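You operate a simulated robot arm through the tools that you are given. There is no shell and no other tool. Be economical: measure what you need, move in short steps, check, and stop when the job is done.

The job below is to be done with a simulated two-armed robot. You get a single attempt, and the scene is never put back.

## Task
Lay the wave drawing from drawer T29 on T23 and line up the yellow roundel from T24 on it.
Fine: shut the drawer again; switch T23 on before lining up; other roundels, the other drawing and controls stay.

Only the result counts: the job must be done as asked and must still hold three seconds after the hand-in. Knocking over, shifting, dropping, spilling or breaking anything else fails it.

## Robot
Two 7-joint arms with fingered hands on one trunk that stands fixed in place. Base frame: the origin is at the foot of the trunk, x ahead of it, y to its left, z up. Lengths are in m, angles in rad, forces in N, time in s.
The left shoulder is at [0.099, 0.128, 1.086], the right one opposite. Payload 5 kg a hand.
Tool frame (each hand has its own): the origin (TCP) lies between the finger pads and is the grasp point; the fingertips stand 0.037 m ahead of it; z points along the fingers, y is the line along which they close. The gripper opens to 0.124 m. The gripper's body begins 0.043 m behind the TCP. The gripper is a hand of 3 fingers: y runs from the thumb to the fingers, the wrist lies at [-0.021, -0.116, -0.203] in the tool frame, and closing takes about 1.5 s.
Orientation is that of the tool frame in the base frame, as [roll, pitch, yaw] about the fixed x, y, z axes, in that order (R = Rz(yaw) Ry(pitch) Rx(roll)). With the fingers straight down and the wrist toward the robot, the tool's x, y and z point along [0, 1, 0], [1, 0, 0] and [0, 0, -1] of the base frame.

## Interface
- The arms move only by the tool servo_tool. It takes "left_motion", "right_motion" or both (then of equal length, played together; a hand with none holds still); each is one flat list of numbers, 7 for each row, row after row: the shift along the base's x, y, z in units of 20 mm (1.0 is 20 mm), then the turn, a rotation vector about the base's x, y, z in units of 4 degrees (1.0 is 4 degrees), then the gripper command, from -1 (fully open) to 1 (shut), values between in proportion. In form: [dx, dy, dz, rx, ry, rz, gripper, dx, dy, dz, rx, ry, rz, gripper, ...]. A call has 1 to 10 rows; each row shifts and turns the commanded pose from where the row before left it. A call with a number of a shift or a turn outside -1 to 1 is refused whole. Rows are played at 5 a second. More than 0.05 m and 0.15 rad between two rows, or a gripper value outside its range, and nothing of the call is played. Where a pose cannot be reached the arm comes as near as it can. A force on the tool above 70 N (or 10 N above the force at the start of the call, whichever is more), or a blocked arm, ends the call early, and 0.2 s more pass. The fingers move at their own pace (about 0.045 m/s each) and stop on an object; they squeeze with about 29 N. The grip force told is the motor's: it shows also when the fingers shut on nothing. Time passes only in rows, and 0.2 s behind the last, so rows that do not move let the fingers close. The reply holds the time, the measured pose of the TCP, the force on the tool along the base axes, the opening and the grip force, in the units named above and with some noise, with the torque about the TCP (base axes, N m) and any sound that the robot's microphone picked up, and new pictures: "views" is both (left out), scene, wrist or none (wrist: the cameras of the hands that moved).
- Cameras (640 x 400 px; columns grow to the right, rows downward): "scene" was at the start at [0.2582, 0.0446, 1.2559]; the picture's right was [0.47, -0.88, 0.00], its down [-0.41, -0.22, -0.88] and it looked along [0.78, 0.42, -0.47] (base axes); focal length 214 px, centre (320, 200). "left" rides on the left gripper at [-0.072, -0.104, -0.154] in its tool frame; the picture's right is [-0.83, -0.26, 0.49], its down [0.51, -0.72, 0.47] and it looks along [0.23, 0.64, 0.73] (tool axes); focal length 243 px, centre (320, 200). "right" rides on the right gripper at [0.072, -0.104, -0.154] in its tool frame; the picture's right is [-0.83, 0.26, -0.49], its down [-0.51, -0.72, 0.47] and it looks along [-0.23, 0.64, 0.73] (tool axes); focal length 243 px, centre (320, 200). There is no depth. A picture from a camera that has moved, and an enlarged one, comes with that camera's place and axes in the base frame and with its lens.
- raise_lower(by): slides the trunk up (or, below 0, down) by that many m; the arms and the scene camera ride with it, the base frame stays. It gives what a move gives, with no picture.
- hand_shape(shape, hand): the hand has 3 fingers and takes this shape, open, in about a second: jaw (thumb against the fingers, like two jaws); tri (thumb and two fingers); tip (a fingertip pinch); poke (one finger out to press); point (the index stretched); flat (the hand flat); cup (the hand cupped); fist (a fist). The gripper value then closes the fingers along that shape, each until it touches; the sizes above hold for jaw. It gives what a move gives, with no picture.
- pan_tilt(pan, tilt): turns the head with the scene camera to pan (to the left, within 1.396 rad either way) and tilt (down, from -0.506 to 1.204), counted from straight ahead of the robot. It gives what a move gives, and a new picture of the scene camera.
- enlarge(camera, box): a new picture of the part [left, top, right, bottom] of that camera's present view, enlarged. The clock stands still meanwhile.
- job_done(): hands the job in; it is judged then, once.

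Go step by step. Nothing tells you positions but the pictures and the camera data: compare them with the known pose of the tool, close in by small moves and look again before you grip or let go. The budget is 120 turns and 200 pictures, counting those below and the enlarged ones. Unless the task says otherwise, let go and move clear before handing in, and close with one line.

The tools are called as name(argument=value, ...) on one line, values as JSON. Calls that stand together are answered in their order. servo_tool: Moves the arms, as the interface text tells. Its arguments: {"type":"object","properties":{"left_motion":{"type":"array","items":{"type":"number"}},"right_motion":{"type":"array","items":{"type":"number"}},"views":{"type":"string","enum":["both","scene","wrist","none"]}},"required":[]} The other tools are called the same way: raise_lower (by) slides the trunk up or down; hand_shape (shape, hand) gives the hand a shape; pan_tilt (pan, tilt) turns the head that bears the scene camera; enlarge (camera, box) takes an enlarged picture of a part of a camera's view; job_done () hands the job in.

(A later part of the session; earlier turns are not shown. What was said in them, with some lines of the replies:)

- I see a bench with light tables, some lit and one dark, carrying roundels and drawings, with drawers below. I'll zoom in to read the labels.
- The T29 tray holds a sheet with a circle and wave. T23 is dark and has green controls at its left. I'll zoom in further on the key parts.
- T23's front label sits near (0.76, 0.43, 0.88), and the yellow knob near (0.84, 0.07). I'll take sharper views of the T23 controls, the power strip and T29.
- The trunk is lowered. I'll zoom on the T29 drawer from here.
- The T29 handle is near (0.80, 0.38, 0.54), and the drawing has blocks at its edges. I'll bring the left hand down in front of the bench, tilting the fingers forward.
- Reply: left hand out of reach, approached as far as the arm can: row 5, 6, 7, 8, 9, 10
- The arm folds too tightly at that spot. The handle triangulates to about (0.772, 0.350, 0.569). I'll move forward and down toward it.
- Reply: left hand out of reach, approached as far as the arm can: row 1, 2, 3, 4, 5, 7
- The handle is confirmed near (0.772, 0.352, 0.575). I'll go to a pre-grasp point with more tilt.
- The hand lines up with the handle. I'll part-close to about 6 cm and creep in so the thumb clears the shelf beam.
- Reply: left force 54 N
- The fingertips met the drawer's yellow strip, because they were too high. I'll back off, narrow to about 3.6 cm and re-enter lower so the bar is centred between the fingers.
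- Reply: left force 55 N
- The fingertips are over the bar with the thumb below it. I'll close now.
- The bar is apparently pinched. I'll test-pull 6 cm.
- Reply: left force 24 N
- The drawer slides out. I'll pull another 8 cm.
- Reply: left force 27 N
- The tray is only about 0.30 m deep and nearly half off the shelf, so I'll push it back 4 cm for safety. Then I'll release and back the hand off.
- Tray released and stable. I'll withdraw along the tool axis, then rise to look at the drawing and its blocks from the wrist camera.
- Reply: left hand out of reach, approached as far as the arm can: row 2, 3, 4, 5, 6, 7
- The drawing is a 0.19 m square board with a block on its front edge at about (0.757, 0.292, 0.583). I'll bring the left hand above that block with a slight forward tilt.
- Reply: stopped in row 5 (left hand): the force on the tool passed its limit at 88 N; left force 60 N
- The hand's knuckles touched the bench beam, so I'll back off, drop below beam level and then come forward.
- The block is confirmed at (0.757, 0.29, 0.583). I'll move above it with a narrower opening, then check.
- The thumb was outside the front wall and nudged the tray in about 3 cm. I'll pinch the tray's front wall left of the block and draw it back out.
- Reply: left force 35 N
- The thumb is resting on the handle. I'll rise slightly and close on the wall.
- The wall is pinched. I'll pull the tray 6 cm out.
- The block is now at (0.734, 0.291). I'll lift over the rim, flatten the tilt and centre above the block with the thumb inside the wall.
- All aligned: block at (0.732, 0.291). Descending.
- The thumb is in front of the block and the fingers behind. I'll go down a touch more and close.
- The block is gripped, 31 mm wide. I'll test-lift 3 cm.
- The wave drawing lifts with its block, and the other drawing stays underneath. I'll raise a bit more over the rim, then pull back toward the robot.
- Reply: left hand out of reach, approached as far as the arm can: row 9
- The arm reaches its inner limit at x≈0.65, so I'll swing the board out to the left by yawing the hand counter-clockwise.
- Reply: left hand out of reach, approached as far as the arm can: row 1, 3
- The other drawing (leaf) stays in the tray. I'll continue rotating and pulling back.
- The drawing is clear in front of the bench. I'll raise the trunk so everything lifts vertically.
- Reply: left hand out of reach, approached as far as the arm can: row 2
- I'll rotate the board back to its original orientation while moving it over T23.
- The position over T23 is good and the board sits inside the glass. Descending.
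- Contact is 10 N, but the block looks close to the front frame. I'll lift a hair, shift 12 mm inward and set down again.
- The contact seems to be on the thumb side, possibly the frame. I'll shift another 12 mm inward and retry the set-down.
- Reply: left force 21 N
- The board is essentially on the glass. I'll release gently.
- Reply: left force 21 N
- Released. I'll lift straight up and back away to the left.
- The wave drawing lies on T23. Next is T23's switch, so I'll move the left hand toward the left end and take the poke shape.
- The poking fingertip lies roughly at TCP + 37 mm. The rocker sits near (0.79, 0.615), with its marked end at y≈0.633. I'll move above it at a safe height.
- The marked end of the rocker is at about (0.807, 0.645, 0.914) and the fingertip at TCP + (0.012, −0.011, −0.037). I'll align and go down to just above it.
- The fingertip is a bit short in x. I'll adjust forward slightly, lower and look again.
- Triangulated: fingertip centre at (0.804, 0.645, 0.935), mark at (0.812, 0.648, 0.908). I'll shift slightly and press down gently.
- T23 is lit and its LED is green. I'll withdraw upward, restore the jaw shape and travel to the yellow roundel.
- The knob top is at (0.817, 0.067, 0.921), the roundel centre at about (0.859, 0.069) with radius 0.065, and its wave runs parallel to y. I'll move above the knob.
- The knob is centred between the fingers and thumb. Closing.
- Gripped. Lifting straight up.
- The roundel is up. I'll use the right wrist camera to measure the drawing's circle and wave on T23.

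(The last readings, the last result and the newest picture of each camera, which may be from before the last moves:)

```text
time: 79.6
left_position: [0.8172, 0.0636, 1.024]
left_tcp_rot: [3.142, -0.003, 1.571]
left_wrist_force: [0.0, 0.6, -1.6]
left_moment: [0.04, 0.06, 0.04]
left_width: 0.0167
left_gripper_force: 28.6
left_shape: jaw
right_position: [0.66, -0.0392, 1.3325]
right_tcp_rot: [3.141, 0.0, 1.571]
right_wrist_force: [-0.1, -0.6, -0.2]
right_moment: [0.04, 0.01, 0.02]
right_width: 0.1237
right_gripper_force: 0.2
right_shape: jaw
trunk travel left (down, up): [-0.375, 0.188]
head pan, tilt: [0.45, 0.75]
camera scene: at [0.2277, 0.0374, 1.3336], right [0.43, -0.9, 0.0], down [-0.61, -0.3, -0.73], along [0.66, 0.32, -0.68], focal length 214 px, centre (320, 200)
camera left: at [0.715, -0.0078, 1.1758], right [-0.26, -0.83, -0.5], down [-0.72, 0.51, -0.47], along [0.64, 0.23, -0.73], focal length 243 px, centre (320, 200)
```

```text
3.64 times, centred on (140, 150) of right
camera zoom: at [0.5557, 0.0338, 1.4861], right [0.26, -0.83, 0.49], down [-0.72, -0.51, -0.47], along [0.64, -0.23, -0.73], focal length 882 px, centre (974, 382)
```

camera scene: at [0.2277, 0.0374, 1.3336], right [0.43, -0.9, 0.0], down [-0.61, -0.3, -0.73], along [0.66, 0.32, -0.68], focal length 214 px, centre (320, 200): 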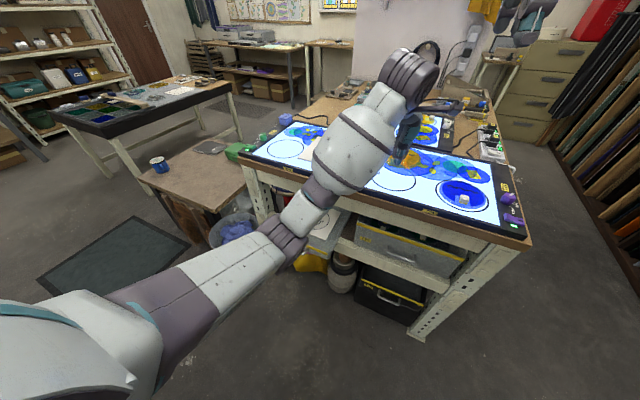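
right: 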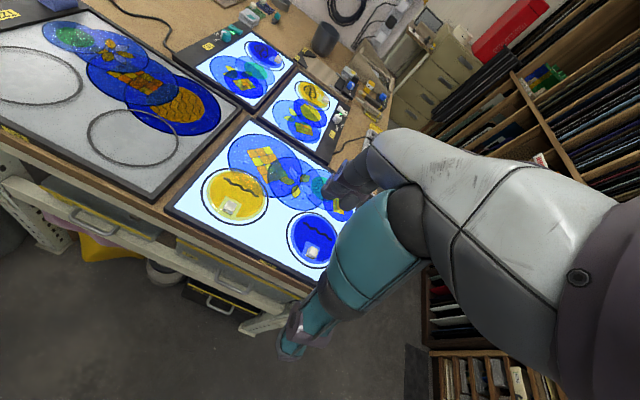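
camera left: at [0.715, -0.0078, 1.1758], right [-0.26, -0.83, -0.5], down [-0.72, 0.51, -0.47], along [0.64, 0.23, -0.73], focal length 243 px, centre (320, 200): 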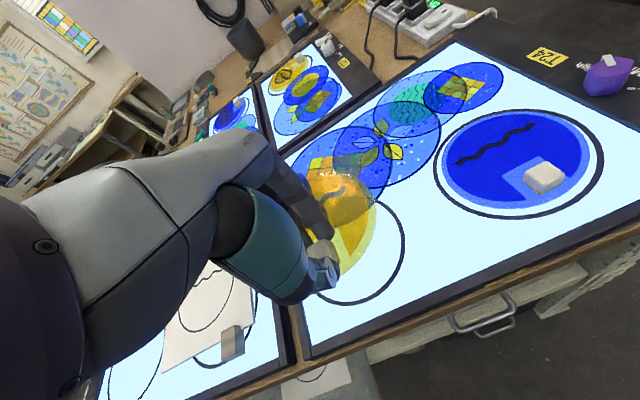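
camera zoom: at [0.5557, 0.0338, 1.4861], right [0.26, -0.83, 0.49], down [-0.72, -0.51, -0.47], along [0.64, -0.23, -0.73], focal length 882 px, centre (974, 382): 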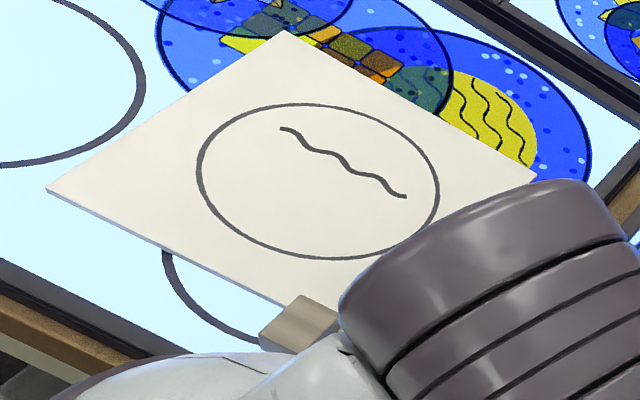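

The drawing's circle centre is at about (0.913, 0.329), with its wave parallel to y, so it already matches the roundel's orientation. I'll carry the roundel over it at hover height.

servo_tool(left_motion=[0.3, 1, 0, 0, 0, 0, 1, 0.3, 1, 0, 0, 0, 0, 1, 0.3, 1, 0, 0, 0, 0, 1, 0.3, 1, 0, 0, 0, 0, 1, 0.3, 1, 0, 0, 0, 0, 1, 0.3, 1, 0, 0, 0, 0, 1, 0.3, 1, 0, 0, 0, 0, 1, 0.3, 1, 0, 0, 0, 0, 1, 0.3, 1, 0, 0, 0, 0, 1, 0, 1, 0, 0, 0, 0, 1], views="none")

servo_tool(left_motion=[0, 1, 0, 0, 0, 0, 1, 0, 1, 0, 0, 0, 0, 1, 0, 1, 0, 0, 0, 0, 1, 0, 0.1, -0.5, 0, 0, 0, 1, 0, 0, -0.5, 0, 0, 0, 1, 0, 0, 0, 0, 0, 0, 1], views="none")

enlarge(camera="right", box=[60, 95, 220, 205])

enlarge(camera="left", box=[240, 120, 460, 320])

enlarge(camera="scene", box=[280, 110, 390, 190])

```text
time: 81.8
left_position: [0.8718, 0.2641, 1.0217]
left_tcp_rot: [3.14, -0.003, 1.57]
left_wrist_force: [0.4, 0.0, -1.8]
left_moment: [-0.02, 0.03, -0.03]
left_width: 0.0167
left_gripper_force: 29.1
left_shape: jaw
right_position: [0.6599, -0.0386, 1.3311]
right_tcp_rot: [-3.141, 0.001, 1.571]
right_wrist_force: [-1.0, 0.2, 0.4]
right_moment: [0.0, 0.01, 0.01]
right_width: 0.1234
right_gripper_force: 0.0
right_shape: jaw
trunk travel left (down, up): [-0.375, 0.188]
head pan, tilt: [0.45, 0.75]
```

```text
time: 83.2
left_position: [0.8714, 0.3261, 1.0027]
left_tcp_rot: [3.139, -0.001, 1.57]
left_wrist_force: [0.6, 0.5, -0.6]
left_moment: [-0.05, 0.07, 0.0]
left_width: 0.0167
left_gripper_force: 28.9
left_shape: jaw
right_position: [0.6593, -0.039, 1.3332]
right_tcp_rot: [3.141, 0.001, 1.571]
right_wrist_force: [-0.5, -1.5, -0.3]
right_moment: [0.01, 0.02, 0.01]
right_width: 0.1234
right_gripper_force: 0.0
right_shape: jaw
trunk travel left (down, up): [-0.375, 0.188]
head pan, tilt: [0.45, 0.75]
```

```text
3.64 times, centred on (140, 150) of right
camera zoom: at [0.5559, 0.0342, 1.486], right [0.26, -0.83, 0.49], down [-0.72, -0.51, -0.47], along [0.64, -0.23, -0.73], focal length 882 px, centre (974, 382)
```

zoom: 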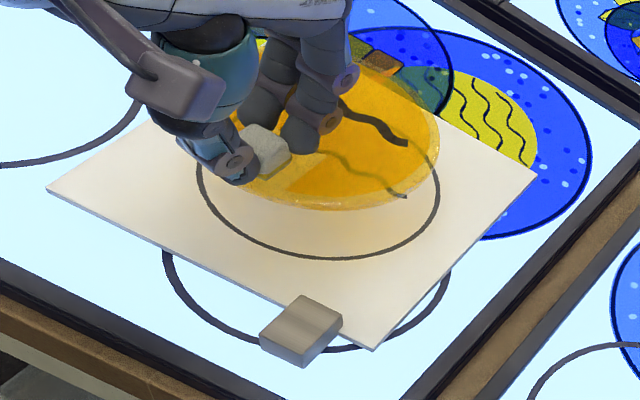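

```text
2.00 times, centred on (350, 220) of left
camera zoom: at [0.7692, 0.2543, 1.1553], right [-0.26, -0.83, -0.5], down [-0.72, 0.51, -0.47], along [0.64, 0.23, -0.73], focal length 485 px, centre (260, 160)
```

zoom: 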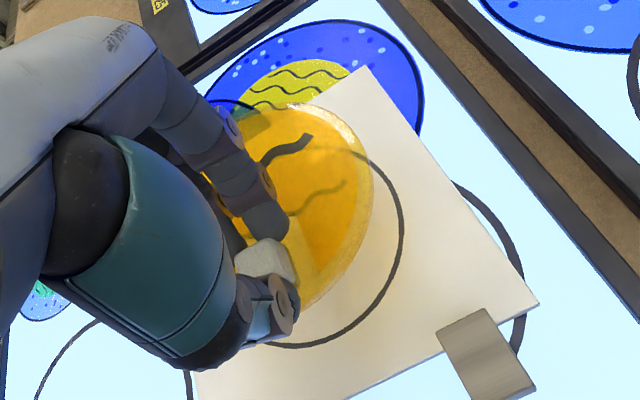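

```text
5.00 times, centred on (335, 150) of scene
camera zoom: at [0.2278, 0.0377, 1.3336], right [0.43, -0.9, 0.0], down [-0.61, -0.3, -0.73], along [0.66, 0.32, -0.68], focal length 1072 px, centre (245, 450)
```

zoom: 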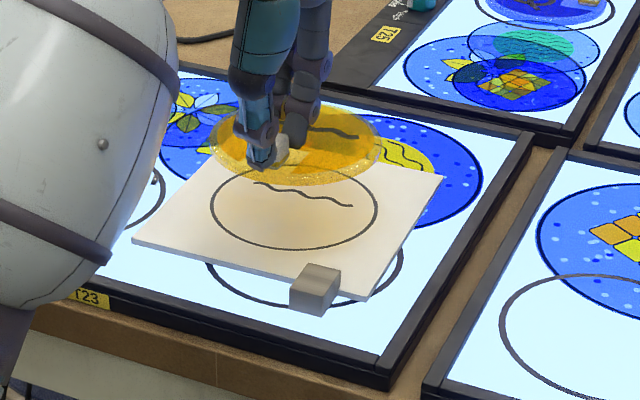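

Very close already. I'll lower to about 1 cm above the board and refine.

servo_tool(left_motion=[0, 0, -0.7, 0, 0, 0, 1, 0, 0, -0.7, 0, 0, 0, 1, 0, 0, -0.4, 0, 0, 0, 1, 0, 0, 0, 0, 0, 0, 1], views="none")

enlarge(camera="right", box=[85, 105, 185, 175])

enlarge(camera="scene", box=[310, 120, 370, 170])

enlarge(camera="left", box=[300, 150, 440, 300])

```text
time: 84.2
left_position: [0.8727, 0.325, 0.9655]
left_tcp_rot: [3.142, -0.002, 1.571]
left_wrist_force: [0.7, 0.5, -0.9]
left_moment: [0.0, 0.08, 0.03]
left_width: 0.0164
left_gripper_force: 29.2
left_shape: jaw
right_position: [0.6602, -0.0383, 1.331]
right_tcp_rot: [-3.14, 0.001, 1.569]
right_wrist_force: [-0.7, 0.1, -0.5]
right_moment: [-0.05, 0.01, 0.03]
right_width: 0.1236
right_gripper_force: 0.0
right_shape: jaw
trunk travel left (down, up): [-0.375, 0.188]
head pan, tilt: [0.45, 0.75]
```

```text
5.71 times, centred on (135, 140) of right
camera zoom: at [0.5561, 0.0342, 1.486], right [0.26, -0.83, 0.49], down [-0.72, -0.51, -0.47], along [0.64, -0.23, -0.73], focal length 1386 px, centre (1377, 543)
```

zoom: 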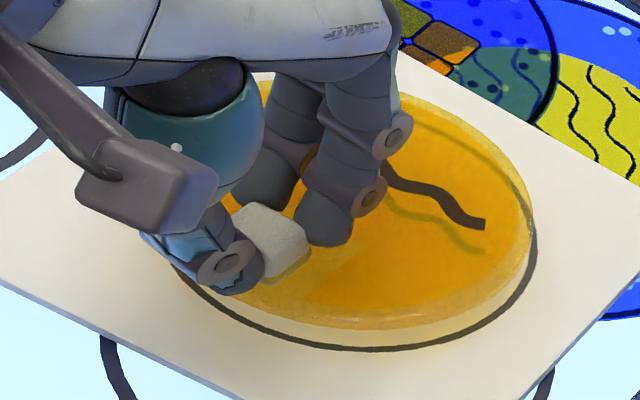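

```text
8.00 times, centred on (340, 145) of scene
camera zoom: at [0.2279, 0.0377, 1.3335], right [0.43, -0.9, 0.0], down [-0.61, -0.3, -0.73], along [0.66, 0.32, -0.68], focal length 1716 px, centre (160, 640)
```

zoom: 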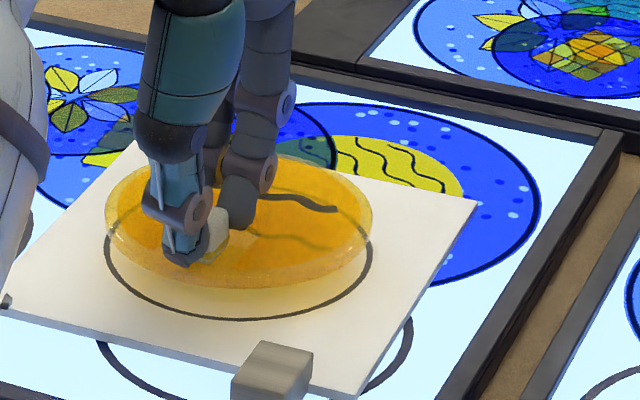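

```text
2.67 times, centred on (370, 225) of left
camera zoom: at [0.7693, 0.2542, 1.119], right [-0.26, -0.83, -0.5], down [-0.72, 0.51, -0.47], along [0.64, 0.23, -0.73], focal length 647 px, centre (187, 133)
```

zoom: 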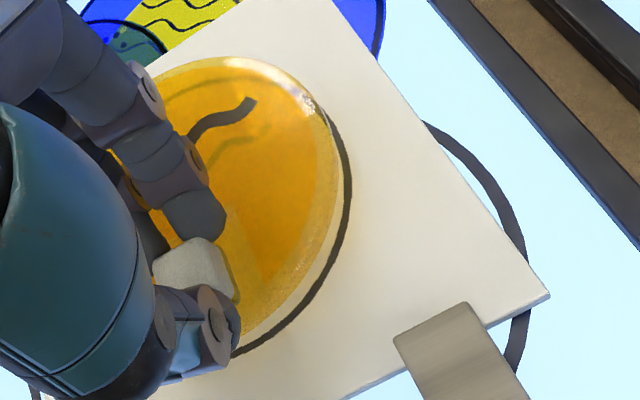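

Aligned to within about a millimetre in all views. Lowering onto the drawing.

servo_tool(left_motion=[0, 0, -0.3, 0, 0, 0, 1, 0, 0, -0.25, 0, 0, 0, 1, 0, 0, -0.1, 0, 0, 0, 1, 0, 0, 0, 0, 0, 0, 1], views="none")

enlarge(camera="right", box=[85, 105, 185, 175])

enlarge(camera="scene", box=[310, 120, 370, 170])

```text
time: 85.2
left_position: [0.8728, 0.3255, 0.9543]
left_tcp_rot: [-3.141, -0.004, 1.57]
left_wrist_force: [0.3, -0.2, -1.5]
left_moment: [0.04, 0.07, 0.03]
left_width: 0.0166
left_gripper_force: 29.1
left_shape: jaw
right_position: [0.6603, -0.0387, 1.3332]
right_tcp_rot: [-3.14, 0.0, 1.571]
right_wrist_force: [0.2, 0.3, 0.3]
right_moment: [0.02, -0.02, 0.02]
right_width: 0.1236
right_gripper_force: 0.0
right_shape: jaw
trunk travel left (down, up): [-0.375, 0.188]
head pan, tilt: [0.45, 0.75]
```

```text
5.71 times, centred on (135, 140) of right
camera zoom: at [0.5561, 0.0342, 1.4859], right [0.26, -0.83, 0.49], down [-0.72, -0.51, -0.47], along [0.64, -0.23, -0.73], focal length 1386 px, centre (1377, 543)
```

zoom: 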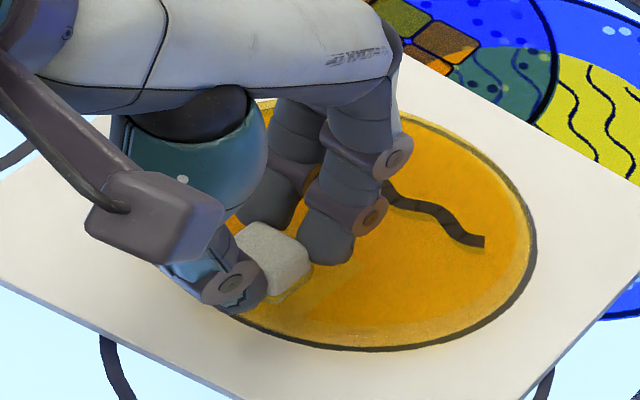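

```text
8.00 times, centred on (340, 145) of scene
camera zoom: at [0.228, 0.0377, 1.3335], right [0.43, -0.9, 0.0], down [-0.61, -0.3, -0.73], along [0.66, 0.32, -0.68], focal length 1716 px, centre (160, 640)
```

zoom: 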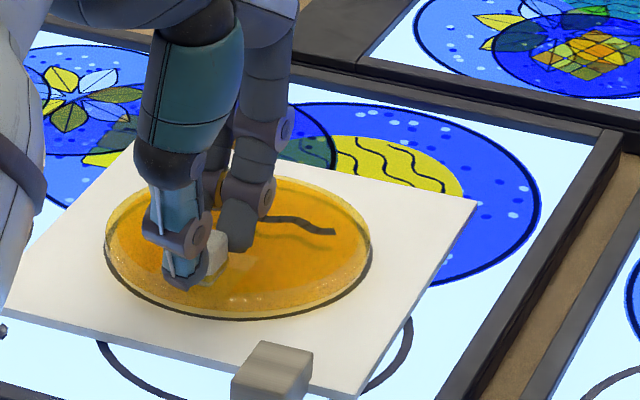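

servo_tool(left_motion=[0, 0, -0.1, 0, 0, 0, 1, 0, 0, -0.1, 0, 0, 0, 1, 0, 0, 0, 0, 0, 0, 1], views="none")

enlarge(camera="right", box=[85, 105, 185, 175])

enlarge(camera="scene", box=[310, 120, 370, 170])

```text
time: 86.0
left_position: [0.8728, 0.326, 0.9499]
left_tcp_rot: [3.142, -0.002, 1.571]
left_wrist_force: [-0.3, 0.1, 0.1]
left_moment: [-0.03, -0.01, -0.01]
left_width: 0.0165
left_gripper_force: 28.9
left_shape: jaw
right_position: [0.6604, -0.0389, 1.3318]
right_tcp_rot: [3.141, -0.001, 1.571]
right_wrist_force: [0.2, 0.1, -0.3]
right_moment: [-0.01, 0.0, -0.03]
right_width: 0.1237
right_gripper_force: 0.0
right_shape: jaw
trunk travel left (down, up): [-0.375, 0.188]
head pan, tilt: [0.45, 0.75]
```

```text
5.71 times, centred on (135, 140) of right
camera zoom: at [0.556, 0.0341, 1.486], right [0.26, -0.83, 0.49], down [-0.72, -0.51, -0.47], along [0.64, -0.23, -0.73], focal length 1386 px, centre (1377, 543)
```

zoom: 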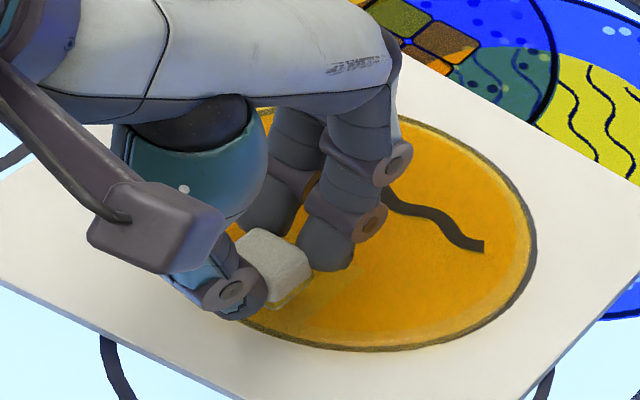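

```text
8.00 times, centred on (340, 145) of scene
camera zoom: at [0.2279, 0.0377, 1.3335], right [0.43, -0.9, 0.0], down [-0.61, -0.3, -0.73], along [0.66, 0.32, -0.68], focal length 1716 px, centre (160, 640)
```

zoom: 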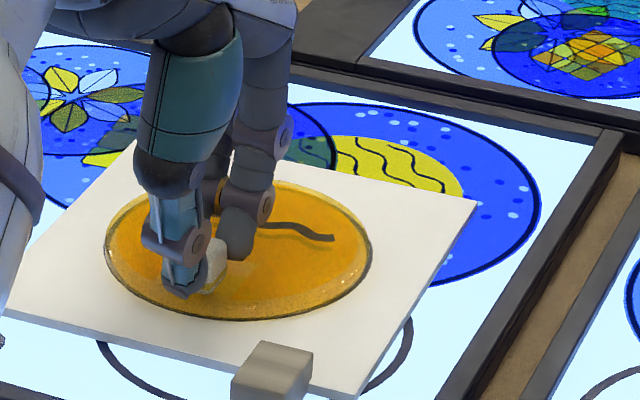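

The roundel rests on the drawing and the waves coincide. Releasing.

servo_tool(left_motion=[0, 0, 0, 0, 0, 0, 0.6, 0, 0, 0, 0, 0, 0, 0.4, 0, 0, 0, 0, 0, 0, 0.2, 0, 0, 0, 0, 0, 0, 0.2, 0, 0, 0.5, 0, 0, 0, 0.2, 0, 0, 1, 0, 0, 0, 0.2, 0, 0, 1, 0, 0, 0, 0.2, 0, 0, 1, 0, 0, 0, 0.2, 0, 0, 1, 0, 0, 0, 0.2, 0, 0, 1, 0, 0, 0, 0.2], views="none")

enlarge(camera="right", box=[85, 105, 185, 175])

enlarge(camera="scene", box=[310, 120, 370, 170])

```text
time: 88.2
left_position: [0.8724, 0.3255, 1.0595]
left_tcp_rot: [-3.141, -0.006, 1.571]
left_wrist_force: [0.5, -0.1, 0.7]
left_moment: [0.02, -0.01, 0.0]
left_width: 0.0489
left_gripper_force: 0.0
left_shape: jaw
right_position: [0.6598, -0.039, 1.3315]
right_tcp_rot: [-3.141, 0.0, 1.571]
right_wrist_force: [-0.4, 0.1, -0.5]
right_moment: [0.01, -0.03, -0.01]
right_width: 0.1235
right_gripper_force: 0.0
right_shape: jaw
trunk travel left (down, up): [-0.375, 0.188]
head pan, tilt: [0.45, 0.75]
```

```text
5.71 times, centred on (135, 140) of right
camera zoom: at [0.5555, 0.0338, 1.4862], right [0.26, -0.83, 0.49], down [-0.72, -0.51, -0.47], along [0.64, -0.23, -0.73], focal length 1386 px, centre (1377, 543)
```

zoom: 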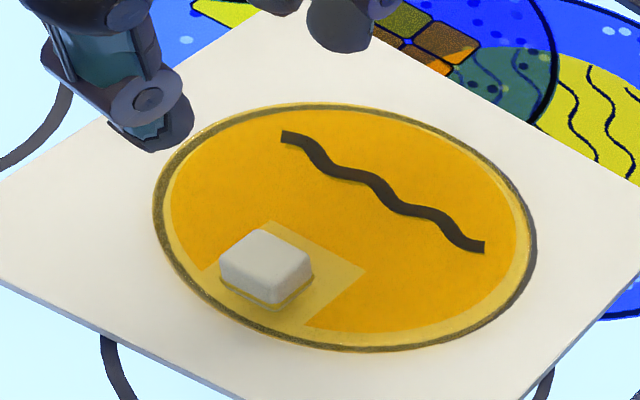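

```text
8.00 times, centred on (340, 145) of scene
camera zoom: at [0.2275, 0.0374, 1.3336], right [0.43, -0.9, 0.0], down [-0.61, -0.3, -0.73], along [0.66, 0.32, -0.68], focal length 1716 px, centre (160, 640)
```

zoom: 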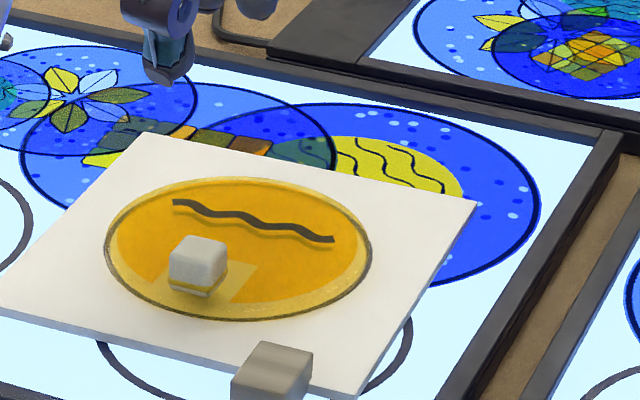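

The roundel is perfectly aligned. Now the drawer: I'll retract the left hand in front of the bench, then lower the trunk.

servo_tool(left_motion=[-1, 0.18, 0, 0, 0, 0, 0.2, -1, 0.18, 0, 0, 0, 0, 0.2, -1, 0.18, 0, 0, 0, 0, 0.2, -1, 0.18, 0, 0, 0, 0, 0.2, -1, 0.18, 0, 0, 0, 0, 0.2, -1, 0.18, 0, 0, -1, 0, 0.2, -1, 0.18, 0, 0, -1, 0, 0.2, -1, 0.18, 0, 0, -1, 0, 0.2, -1, 0.18, 0, 0, -1, 0, 0.2, -1, 0.18, 0, 0, 0, 0, 0.2], views="none")

raise_lower(by=-0.35)

pan_tilt(pan=0.3, tilt=0.6)

enlarge(camera="left", box=[160, 80, 600, 380])

```text
time: 90.4
left_position: [0.6712, 0.3614, 1.0596]
left_tcp_rot: [2.86, -0.005, 1.57]
left_wrist_force: [0.0, 0.0, 0.6]
left_moment: [-0.02, -0.01, -0.02]
left_width: 0.049
left_gripper_force: 0.1
left_shape: jaw
right_position: [0.6602, -0.038, 1.3311]
right_tcp_rot: [-3.141, -0.002, 1.57]
right_wrist_force: [-0.3, -0.7, 0.3]
right_moment: [-0.01, -0.03, -0.02]
right_width: 0.1234
right_gripper_force: 0.0
right_shape: jaw
trunk travel left (down, up): [-0.375, 0.188]
head pan, tilt: [0.45, 0.75]
```

```text
time: 93.8
left_position: [0.6721, 0.3618, 0.7108]
left_tcp_rot: [2.861, -0.002, 1.57]
left_wrist_force: [0.1, -0.2, 1.2]
left_moment: [-0.01, -0.02, 0.01]
left_width: 0.0492
left_gripper_force: 0.0
left_shape: jaw
right_position: [0.6606, -0.0385, 0.9823]
right_tcp_rot: [3.141, 0.001, 1.569]
right_wrist_force: [-0.4, 0.6, -0.3]
right_moment: [-0.01, 0.03, -0.01]
right_width: 0.1239
right_gripper_force: 0.1
right_shape: jaw
trunk travel left (down, up): [-0.025, 0.538]
head pan, tilt: [0.45, 0.75]
```

```text
time: 94.5
left_position: [0.6723, 0.3613, 0.7092]
left_tcp_rot: [2.86, -0.003, 1.57]
left_wrist_force: [0.9, 0.6, -0.4]
left_moment: [-0.06, 0.0, -0.04]
left_width: 0.0493
left_gripper_force: 0.0
left_shape: jaw
right_position: [0.6608, -0.0386, 0.9825]
right_tcp_rot: [3.141, 0.0, 1.57]
right_wrist_force: [0.8, -0.5, 0.6]
right_moment: [-0.01, 0.03, -0.01]
right_width: 0.1236
right_gripper_force: 0.0
right_shape: jaw
trunk travel left (down, up): [-0.025, 0.538]
head pan, tilt: [0.3, 0.6]
camera scene: at [0.3482, 0.0277, 0.9699], right [0.3, -0.96, 0.0], down [-0.54, -0.17, -0.82], along [0.79, 0.24, -0.57], focal length 214 px, centre (320, 200)
```

scene: 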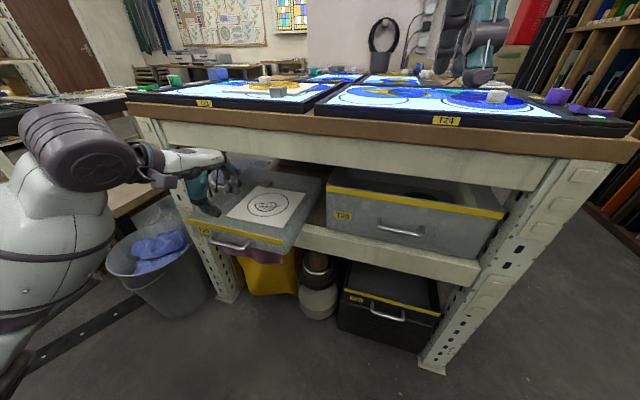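

```text
1.33 times, centred on (380, 230) of left
camera zoom: at [0.5312, 0.2906, 0.8279], right [-0.11, -0.83, -0.55], down [-0.56, 0.51, -0.65], along [0.82, 0.23, -0.53], focal length 324 px, centre (240, 160)
```

zoom: 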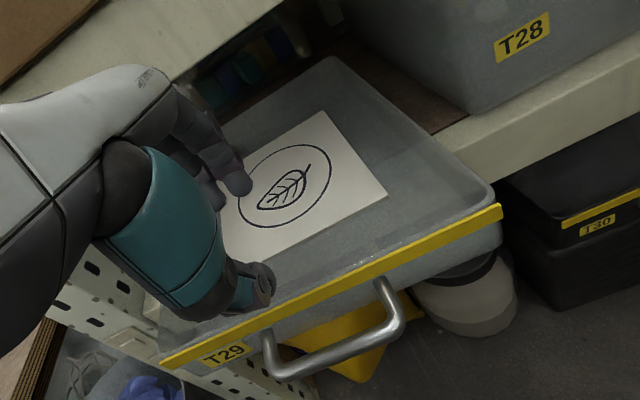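

The tray is where I left it. I'll descend to the front wall at the same pinch pose as before.

servo_tool(left_motion=[-0.3, 0, -0.7, 0, 0, 0, 0.1, 0, 0, -1, 0, 0, 0, 0.1, 0, 0, -1, 0, 0, 0, 0.1, 0, 0, -0.95, 0, 0, 0, 0.1, 0, 0, 0, 0, 0, 0, 0.6, 0, 0, 0, 0, 0, 0, 1, 0, 0, 0, 0, 0, 0, 1], views="none")

enlarge(camera="scene", box=[170, 140, 340, 270])

```text
time: 96.1
left_position: [0.6664, 0.3611, 0.6368]
left_tcp_rot: [2.86, -0.002, 1.571]
left_wrist_force: [1.2, -1.0, 0.8]
left_moment: [0.01, -0.01, -0.02]
left_width: 0.0006
left_gripper_force: 0.0
left_shape: jaw
right_position: [0.661, -0.0383, 0.982]
right_tcp_rot: [3.141, 0.001, 1.571]
right_wrist_force: [-0.1, 0.2, -0.9]
right_moment: [-0.02, 0.0, 0.0]
right_width: 0.1236
right_gripper_force: 0.1
right_shape: jaw
trunk travel left (down, up): [-0.025, 0.538]
head pan, tilt: [0.3, 0.6]
```

```text
3.08 times, centred on (255, 205) of scene
camera zoom: at [0.3482, 0.0277, 0.9699], right [0.3, -0.96, 0.0], down [-0.54, -0.17, -0.83], along [0.79, 0.24, -0.56], focal length 660 px, centre (520, 185)
```

zoom: 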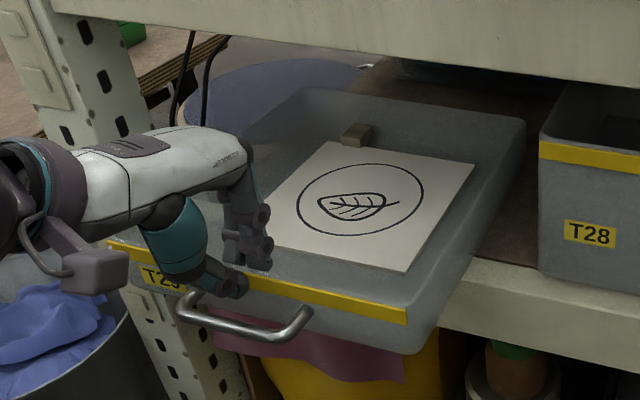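

The hand closed just at or ahead of the wall. I'll try pushing forward 3 cm and see whether the tray moves.

servo_tool(left_motion=[0.5, 0, -0.2, 0, 0, 0, 1, 0.5, 0, 0, 0, 0, 0, 1, 0.5, 0, 0, 0, 0, 0, 1], views="none")

enlarge(camera="scene", box=[170, 140, 340, 270])

enlarge(camera="left", box=[200, 120, 480, 340])

```text
time: 96.9
left_position: [0.6961, 0.3612, 0.6335]
left_tcp_rot: [2.86, -0.004, 1.571]
left_wrist_force: [0.1, -2.7, 11.4]
left_moment: [-0.09, 0.09, 0.02]
left_width: 0.0018
left_gripper_force: 29.3
left_shape: jaw
right_position: [0.6586, -0.0381, 0.9825]
right_tcp_rot: [3.14, -0.001, 1.571]
right_wrist_force: [0.7, 0.6, 0.6]
right_moment: [-0.01, 0.01, 0.03]
right_width: 0.1236
right_gripper_force: 0.0
right_shape: jaw
trunk travel left (down, up): [-0.025, 0.538]
head pan, tilt: [0.3, 0.6]
```

```text
3.08 times, centred on (255, 205) of scene
camera zoom: at [0.3474, 0.027, 0.9703], right [0.3, -0.96, 0.0], down [-0.54, -0.17, -0.83], along [0.79, 0.24, -0.56], focal length 660 px, centre (520, 185)
```

zoom: 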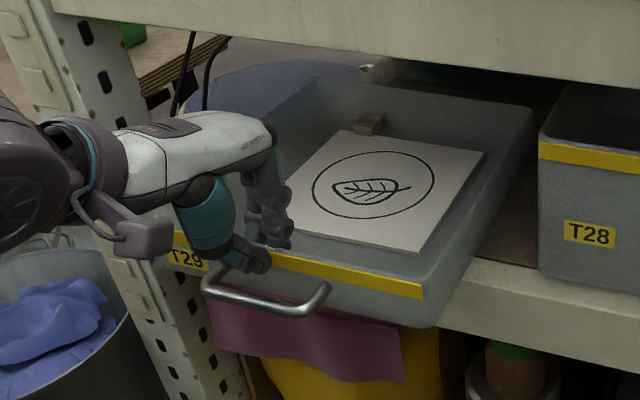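

```text
1.82 times, centred on (340, 230) of left
camera zoom: at [0.5546, 0.2902, 0.7521], right [-0.11, -0.83, -0.55], down [-0.56, 0.51, -0.65], along [0.82, 0.23, -0.52], focal length 441 px, centre (284, 146)
```

zoom: 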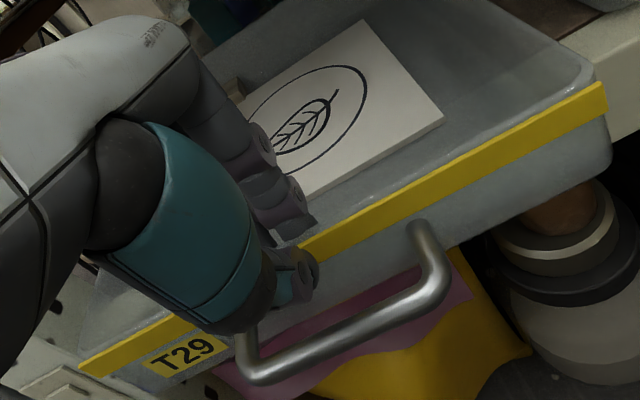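

The tray moves in. I'll continue pushing.

servo_tool(left_motion=[0.5, 0, 0.1, 0, 0, 0, 1, 0.5, 0, 0, 0, 0, 0, 1, 0.5, 0, 0, 0, 0, 0, 1, 0.5, 0, 0, 0, 0, 0, 1, 0.5, 0, 0, 0, 0, 0, 1], views="none")

enlarge(camera="scene", box=[170, 140, 340, 270])

```text
time: 98.1
left_position: [0.7477, 0.3605, 0.6354]
left_tcp_rot: [2.86, -0.004, 1.572]
left_wrist_force: [-0.2, -5.2, 0.2]
left_moment: [-0.14, 0.1, -0.01]
left_width: 0.0018
left_gripper_force: 29.1
left_shape: jaw
right_position: [0.6601, -0.0381, 0.9822]
right_tcp_rot: [-3.142, -0.001, 1.572]
right_wrist_force: [-0.9, -0.5, 0.1]
right_moment: [0.0, -0.01, 0.02]
right_width: 0.1238
right_gripper_force: 0.0
right_shape: jaw
trunk travel left (down, up): [-0.025, 0.538]
head pan, tilt: [0.3, 0.6]
```

```text
3.08 times, centred on (255, 205) of scene
camera zoom: at [0.3482, 0.0274, 0.9699], right [0.3, -0.96, 0.0], down [-0.54, -0.17, -0.83], along [0.79, 0.24, -0.56], focal length 660 px, centre (520, 185)
```

zoom: 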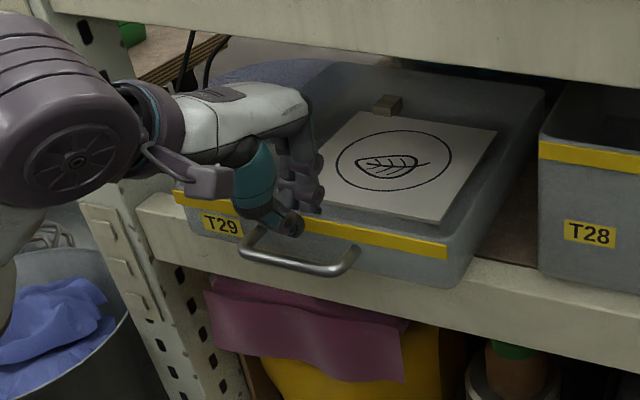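

servo_tool(left_motion=[0.5, 0, 0, 0, 0, 0, 1, 0.5, 0, 0, 0, 0, 0, 1, 0, 0, 0, 0, 0, 0, 0.6, 0, 0, 0, 0, 0, 0, 0.3, 0, 0, 0.8, 0, 0, 0, 0.3, -0.6, 0, 0.6, 0, 0, 0, 0.3, -1, 0, 0, 0, 0, 0, 0.3, -1, 0, 0, 0, 0, 0, 0.3, -1, 0, 0, 0, -0.5, 0, 0.3], views="none")

enlarge(camera="scene", box=[170, 140, 340, 270])

```text
time: 100.1
left_position: [0.6945, 0.362, 0.6627]
left_tcp_rot: [2.826, -0.004, 1.572]
left_wrist_force: [0.7, -0.1, -0.1]
left_moment: [-0.06, -0.02, -0.01]
left_width: 0.0429
left_gripper_force: 0.0
left_shape: jaw
right_position: [0.6601, -0.0373, 0.9829]
right_tcp_rot: [3.141, 0.001, 1.57]
right_wrist_force: [0.0, -0.9, -0.6]
right_moment: [0.0, 0.0, -0.01]
right_width: 0.1237
right_gripper_force: 0.0
right_shape: jaw
trunk travel left (down, up): [-0.025, 0.538]
head pan, tilt: [0.3, 0.6]
```

```text
3.08 times, centred on (255, 205) of scene
camera zoom: at [0.3481, 0.0276, 0.97], right [0.3, -0.96, 0.0], down [-0.54, -0.17, -0.83], along [0.79, 0.24, -0.56], focal length 660 px, centre (520, 185)
```

zoom: 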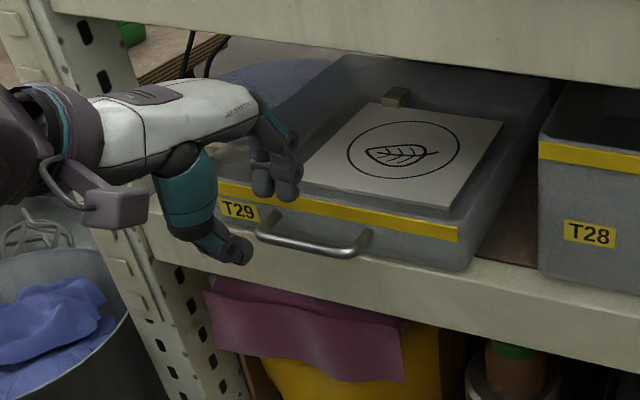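

I'll switch to the forward-tilted pose to push the drawer's front from outside.

servo_tool(left_motion=[-0.3, 0, 0, 0, -1, 0, 0.5, -0.3, -0.1, 0, 0, -1, 0, 0.5, 0, -0.1, 0, 0, -1, 0, 0.5, 0, -0.1, -0.2, 0, -1, 0, 0.5, 0, -0.1, -0.2, 0, -1, 0, 0.5, 0, 0, -0.2, 0, -1, 0, 0.5, 0, 0, -0.3, 0, -1, 0, 0.5, 0, 0, -0.3, 0, -1, 0, 0.5, 0, 0, -0.4, 0, -1, 0, 0.5, 0, 0, -0.3, 0, -1, 0, 0.5], views="none")

enlarge(camera="scene", box=[170, 140, 340, 270])

```text
time: 102.3
left_position: [0.6851, 0.3545, 0.6248]
left_tcp_rot: [2.126, -0.002, 1.573]
left_wrist_force: [0.0, 0.3, -0.2]
left_moment: [-0.01, 0.0, 0.01]
left_width: 0.0314
left_gripper_force: 0.0
left_shape: jaw
left hand out of reach, approached as far as the arm can: row 4
right_position: [0.6605, -0.039, 0.9814]
right_tcp_rot: [3.141, 0.0, 1.57]
right_wrist_force: [0.0, 0.3, 0.0]
right_moment: [0.06, -0.03, -0.02]
right_width: 0.1237
right_gripper_force: 0.0
right_shape: jaw
trunk travel left (down, up): [-0.025, 0.538]
head pan, tilt: [0.3, 0.6]
```

```text
3.08 times, centred on (255, 205) of scene
camera zoom: at [0.3483, 0.0277, 0.9699], right [0.3, -0.96, 0.0], down [-0.54, -0.17, -0.83], along [0.79, 0.24, -0.56], focal length 660 px, centre (520, 185)
```

zoom: 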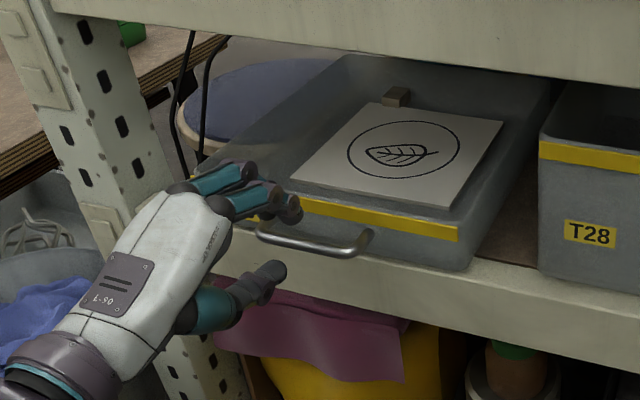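

servo_tool(left_motion=[0.42, 0, -0.2, 0, 0, 0, 0.5, 0.42, 0, -0.2, 0, 0, 0, 0.5, 0.42, 0, -0.2, 0, 0, 0, 0.5, 0.42, 0, -0.2, 0, 0, 0, 0.5, 0.42, 0, -0.2, 0, 0, 0, 0.5, 0.42, 0, -0.2, 0, 0, 0, 0.5], views="none")

enlarge(camera="scene", box=[170, 140, 340, 270])

```text
time: 103.7
left_position: [0.7355, 0.3549, 0.6001]
left_tcp_rot: [2.13, -0.002, 1.574]
left_wrist_force: [-0.7, -0.2, 0.1]
left_moment: [0.0, 0.02, 0.02]
left_width: 0.031
left_gripper_force: 0.1
left_shape: jaw
right_position: [0.6596, -0.0388, 0.9813]
right_tcp_rot: [-3.141, 0.001, 1.571]
right_wrist_force: [-0.1, 0.4, -0.5]
right_moment: [0.02, -0.03, -0.01]
right_width: 0.1236
right_gripper_force: 0.1
right_shape: jaw
trunk travel left (down, up): [-0.025, 0.538]
head pan, tilt: [0.3, 0.6]
```

```text
3.08 times, centred on (255, 205) of scene
camera zoom: at [0.3484, 0.0278, 0.9699], right [0.3, -0.96, 0.0], down [-0.54, -0.17, -0.82], along [0.79, 0.24, -0.57], focal length 660 px, centre (520, 185)
```

zoom: 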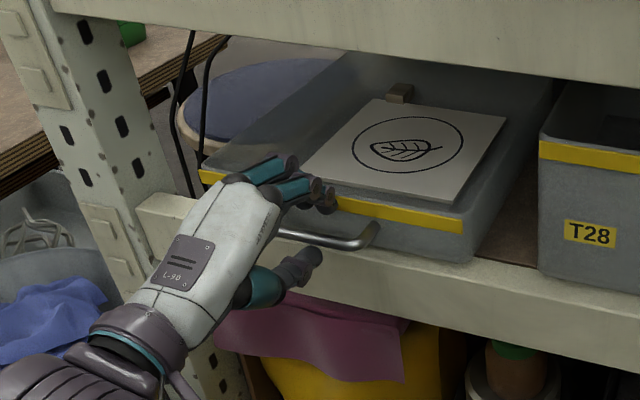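

Contact is made and the tray is moving. I'll push to the stop.

servo_tool(left_motion=[0.3, 0, -0.1, 0, 0, 0, 0.5, 0.3, 0, -0.1, 0, 0, 0, 0.5, 0.3, 0, 0, 0, 0, 0, 0.5, 0.3, 0, 0, 0, 0, 0, 0.5], views="none")

enlarge(camera="scene", box=[170, 140, 340, 270])

```text
time: 104.7
left_position: [0.7568, 0.3548, 0.6038]
left_tcp_rot: [2.116, -0.004, 1.575]
left_wrist_force: [-60.3, 5.7, 26.0]
left_moment: [0.11, -1.17, 0.52]
left_width: 0.0311
left_gripper_force: 0.1
left_shape: jaw
right_position: [0.6535, -0.0382, 0.9866]
right_tcp_rot: [3.134, -0.001, 1.572]
right_wrist_force: [0.2, 0.0, -0.1]
right_moment: [-0.01, 0.01, 0.02]
right_width: 0.1238
right_gripper_force: 0.0
right_shape: jaw
trunk travel left (down, up): [-0.025, 0.538]
head pan, tilt: [0.3, 0.6]
```

```text
3.08 times, centred on (255, 205) of scene
camera zoom: at [0.3427, 0.0271, 0.9721], right [0.3, -0.96, 0.0], down [-0.53, -0.17, -0.83], along [0.79, 0.24, -0.56], focal length 660 px, centre (520, 185)
```

zoom: 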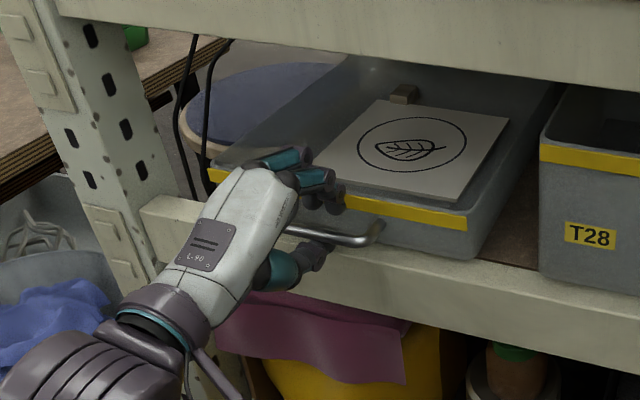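

Firm stop reached. I'll back off and compare with the initial closed view.

servo_tool(left_motion=[-0.7, 0, 0.3, 0, 0, 0, 0.3, -0.8, 0, 0.4, 0, 0, 0, 0.3, -0.8, 0, 0.4, 0, 0, 0, 0.3, -0.6, 0, 0.5, 0, 0.5, 0, 0.3], views="none")

enlarge(camera="scene", box=[200, 145, 340, 230])

```text
time: 105.7
left_position: [0.7012, 0.3559, 0.6277]
left_tcp_rot: [2.165, -0.002, 1.574]
left_wrist_force: [1.0, -0.3, 0.9]
left_moment: [-0.01, 0.01, 0.01]
left_width: 0.0432
left_gripper_force: 0.0
left_shape: jaw
right_position: [0.6605, -0.0396, 0.9823]
right_tcp_rot: [3.14, 0.0, 1.569]
right_wrist_force: [0.8, 0.2, -0.8]
right_moment: [-0.02, -0.01, 0.01]
right_width: 0.1235
right_gripper_force: 0.1
right_shape: jaw
trunk travel left (down, up): [-0.025, 0.538]
head pan, tilt: [0.3, 0.6]
```

```text
4.57 times, centred on (270, 188) of scene
camera zoom: at [0.348, 0.0276, 0.97], right [0.3, -0.96, 0.0], down [-0.54, -0.17, -0.83], along [0.79, 0.24, -0.56], focal length 980 px, centre (549, 257)
```

zoom: 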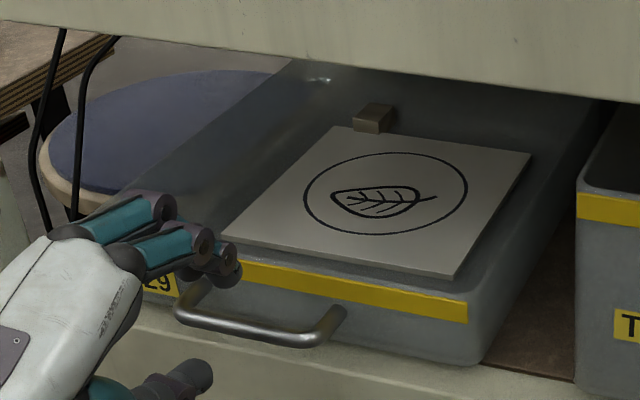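

The drawer is back at its original closed position. I'll withdraw the hand, raise the trunk and do a final check.

servo_tool(left_motion=[-0.4, 0, 0.5, 0, 0.8, 0, 0.3, -0.4, 0, 0.5, 0, 1, 0, 0.3, -0.3, 0, 0.6, 0, 1, 0, 0.3, 0, 0, 0.8, 0, 1, 0, 0.3, 0, 0, 0.8, 0, 1, 0, 0.3, 0, 0, 0.8, 0, 1, 0, 0.3], views="none")

raise_lower(by=0.35)

pan_tilt(pan=0.35, tilt=0.75)

enlarge(camera="right", box=[0, 0, 320, 200])

```text
time: 107.1
left_position: [0.6911, 0.3611, 0.7043]
left_tcp_rot: [2.568, -0.004, 1.572]
left_wrist_force: [0.6, 0.3, 0.0]
left_moment: [0.02, 0.01, 0.04]
left_width: 0.0431
left_gripper_force: 0.0
left_shape: jaw
left hand out of reach, approached as far as the arm can: row 3, 4
right_position: [0.6609, -0.0398, 0.9823]
right_tcp_rot: [-3.141, 0.0, 1.571]
right_wrist_force: [1.0, -1.1, 0.5]
right_moment: [0.0, -0.04, 0.03]
right_width: 0.1237
right_gripper_force: 0.1
right_shape: jaw
trunk travel left (down, up): [-0.025, 0.538]
head pan, tilt: [0.3, 0.6]
```

```text
time: 110.5
left_position: [0.6913, 0.3612, 1.0536]
left_tcp_rot: [2.569, -0.003, 1.573]
left_wrist_force: [-0.2, -0.5, -0.7]
left_moment: [0.03, -0.03, -0.02]
left_width: 0.0427
left_gripper_force: 0.0
left_shape: jaw
right_position: [0.6618, -0.0389, 1.3313]
right_tcp_rot: [-3.141, 0.0, 1.57]
right_wrist_force: [0.4, 0.2, 0.3]
right_moment: [0.02, 0.01, 0.02]
right_width: 0.1236
right_gripper_force: 0.0
right_shape: jaw
trunk travel left (down, up): [-0.375, 0.188]
head pan, tilt: [0.3, 0.6]
```

```text
time: 111.2
left_position: [0.6899, 0.3617, 1.0554]
left_tcp_rot: [2.567, -0.003, 1.573]
left_wrist_force: [-0.3, -0.4, 0.2]
left_moment: [0.0, 0.03, -0.01]
left_width: 0.0429
left_gripper_force: 0.0
left_shape: jaw
right_position: [0.661, -0.0383, 1.332]
right_tcp_rot: [-3.141, 0.0, 1.57]
right_wrist_force: [0.0, 1.0, -0.4]
right_moment: [-0.03, -0.01, -0.04]
right_width: 0.1237
right_gripper_force: 0.0
right_shape: jaw
trunk travel left (down, up): [-0.375, 0.188]
head pan, tilt: [0.351, 0.75]
camera scene: at [0.2311, 0.0301, 1.3336], right [0.34, -0.94, 0.0], down [-0.64, -0.23, -0.73], along [0.69, 0.25, -0.68], focal length 214 px, centre (320, 200)
```

scene: 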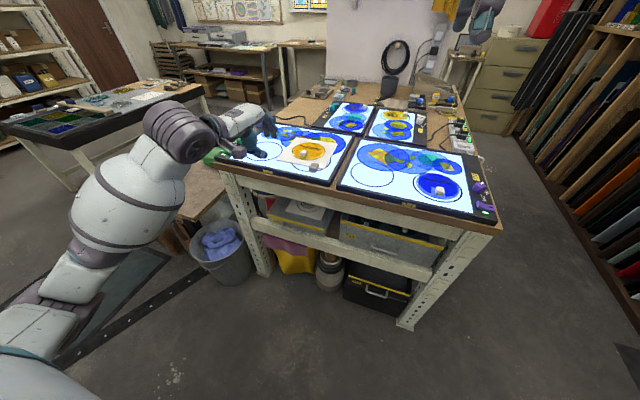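

```text
2.00 times, centred on (160, 100) of right
camera zoom: at [0.5559, 0.0342, 1.486], right [0.26, -0.83, 0.49], down [-0.72, -0.51, -0.47], along [0.64, -0.23, -0.73], focal length 485 px, centre (640, 400)
```

zoom: 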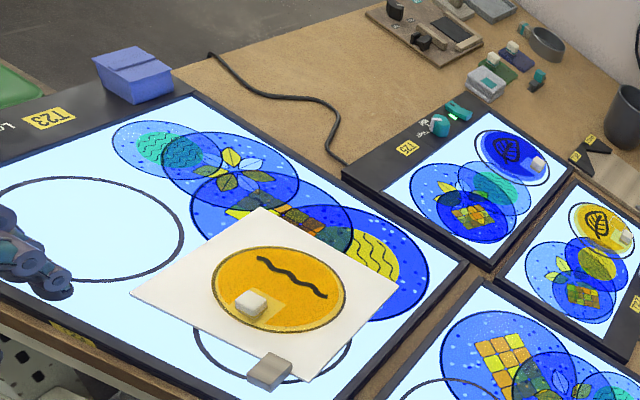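

Everything is in place: T23 is lit, the roundel is aligned and the drawer is shut. I'll move the hand a bit further clear and hand in.

servo_tool(left_motion=[0, 0.5, 1, 0, 0, 0, 0, -0.5, 0.5, 1, 0, 0, 0, 0, -0.5, 0.5, 1, 0, 0, 0, 0, -0.5, 0.5, 1, 0, 0, 0, 0, 0, 0, 0, 0, 0, 0, 0], views="scene")

enlarge(camera="scene", box=[190, 90, 510, 290])

```text
time: 112.5
left_position: [0.6602, 0.4018, 1.135]
left_tcp_rot: [2.569, -0.003, 1.572]
left_wrist_force: [1.0, 0.0, -1.0]
left_moment: [-0.01, -0.03, -0.01]
left_width: 0.0613
left_gripper_force: 0.1
left_shape: jaw
right_position: [0.6604, -0.0393, 1.3322]
right_tcp_rot: [3.14, 0.0, 1.57]
right_wrist_force: [-0.4, -0.4, -0.5]
right_moment: [-0.02, 0.01, -0.01]
right_width: 0.1237
right_gripper_force: 0.0
right_shape: jaw
trunk travel left (down, up): [-0.375, 0.188]
head pan, tilt: [0.351, 0.75]
camera scene: at [0.2313, 0.0301, 1.3335], right [0.34, -0.94, 0.0], down [-0.64, -0.23, -0.73], along [0.69, 0.25, -0.68], focal length 214 px, centre (320, 200)
```

scene: 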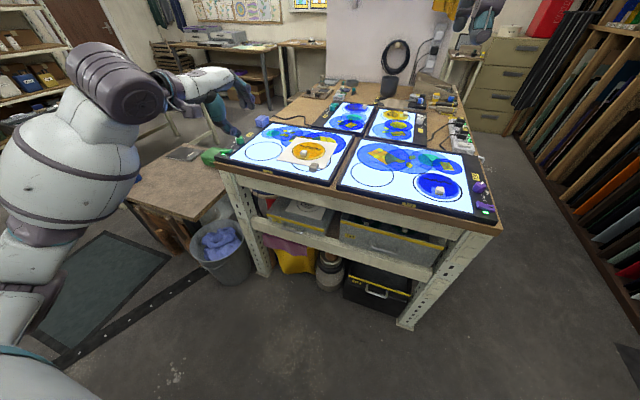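

```text
2.00 times, centred on (350, 190) of scene
camera zoom: at [0.2313, 0.0301, 1.3335], right [0.34, -0.94, 0.0], down [-0.64, -0.23, -0.73], along [0.69, 0.25, -0.68], focal length 429 px, centre (260, 220)
```

zoom: 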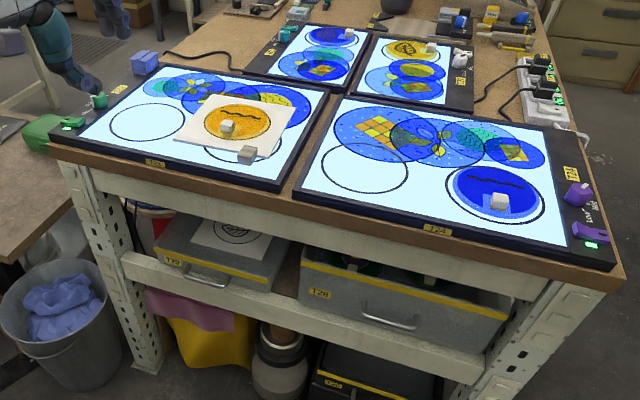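

The final picture shows the job complete and both hands clear, so I'm handing in.

job_done()

```text
The job is handed in.
```

The wave drawing lies on T23, which I switched on first. The yellow roundel is lined up on it, drawer T29 is shut, and the other roundels, the leaf drawing and the other controls were left alone.
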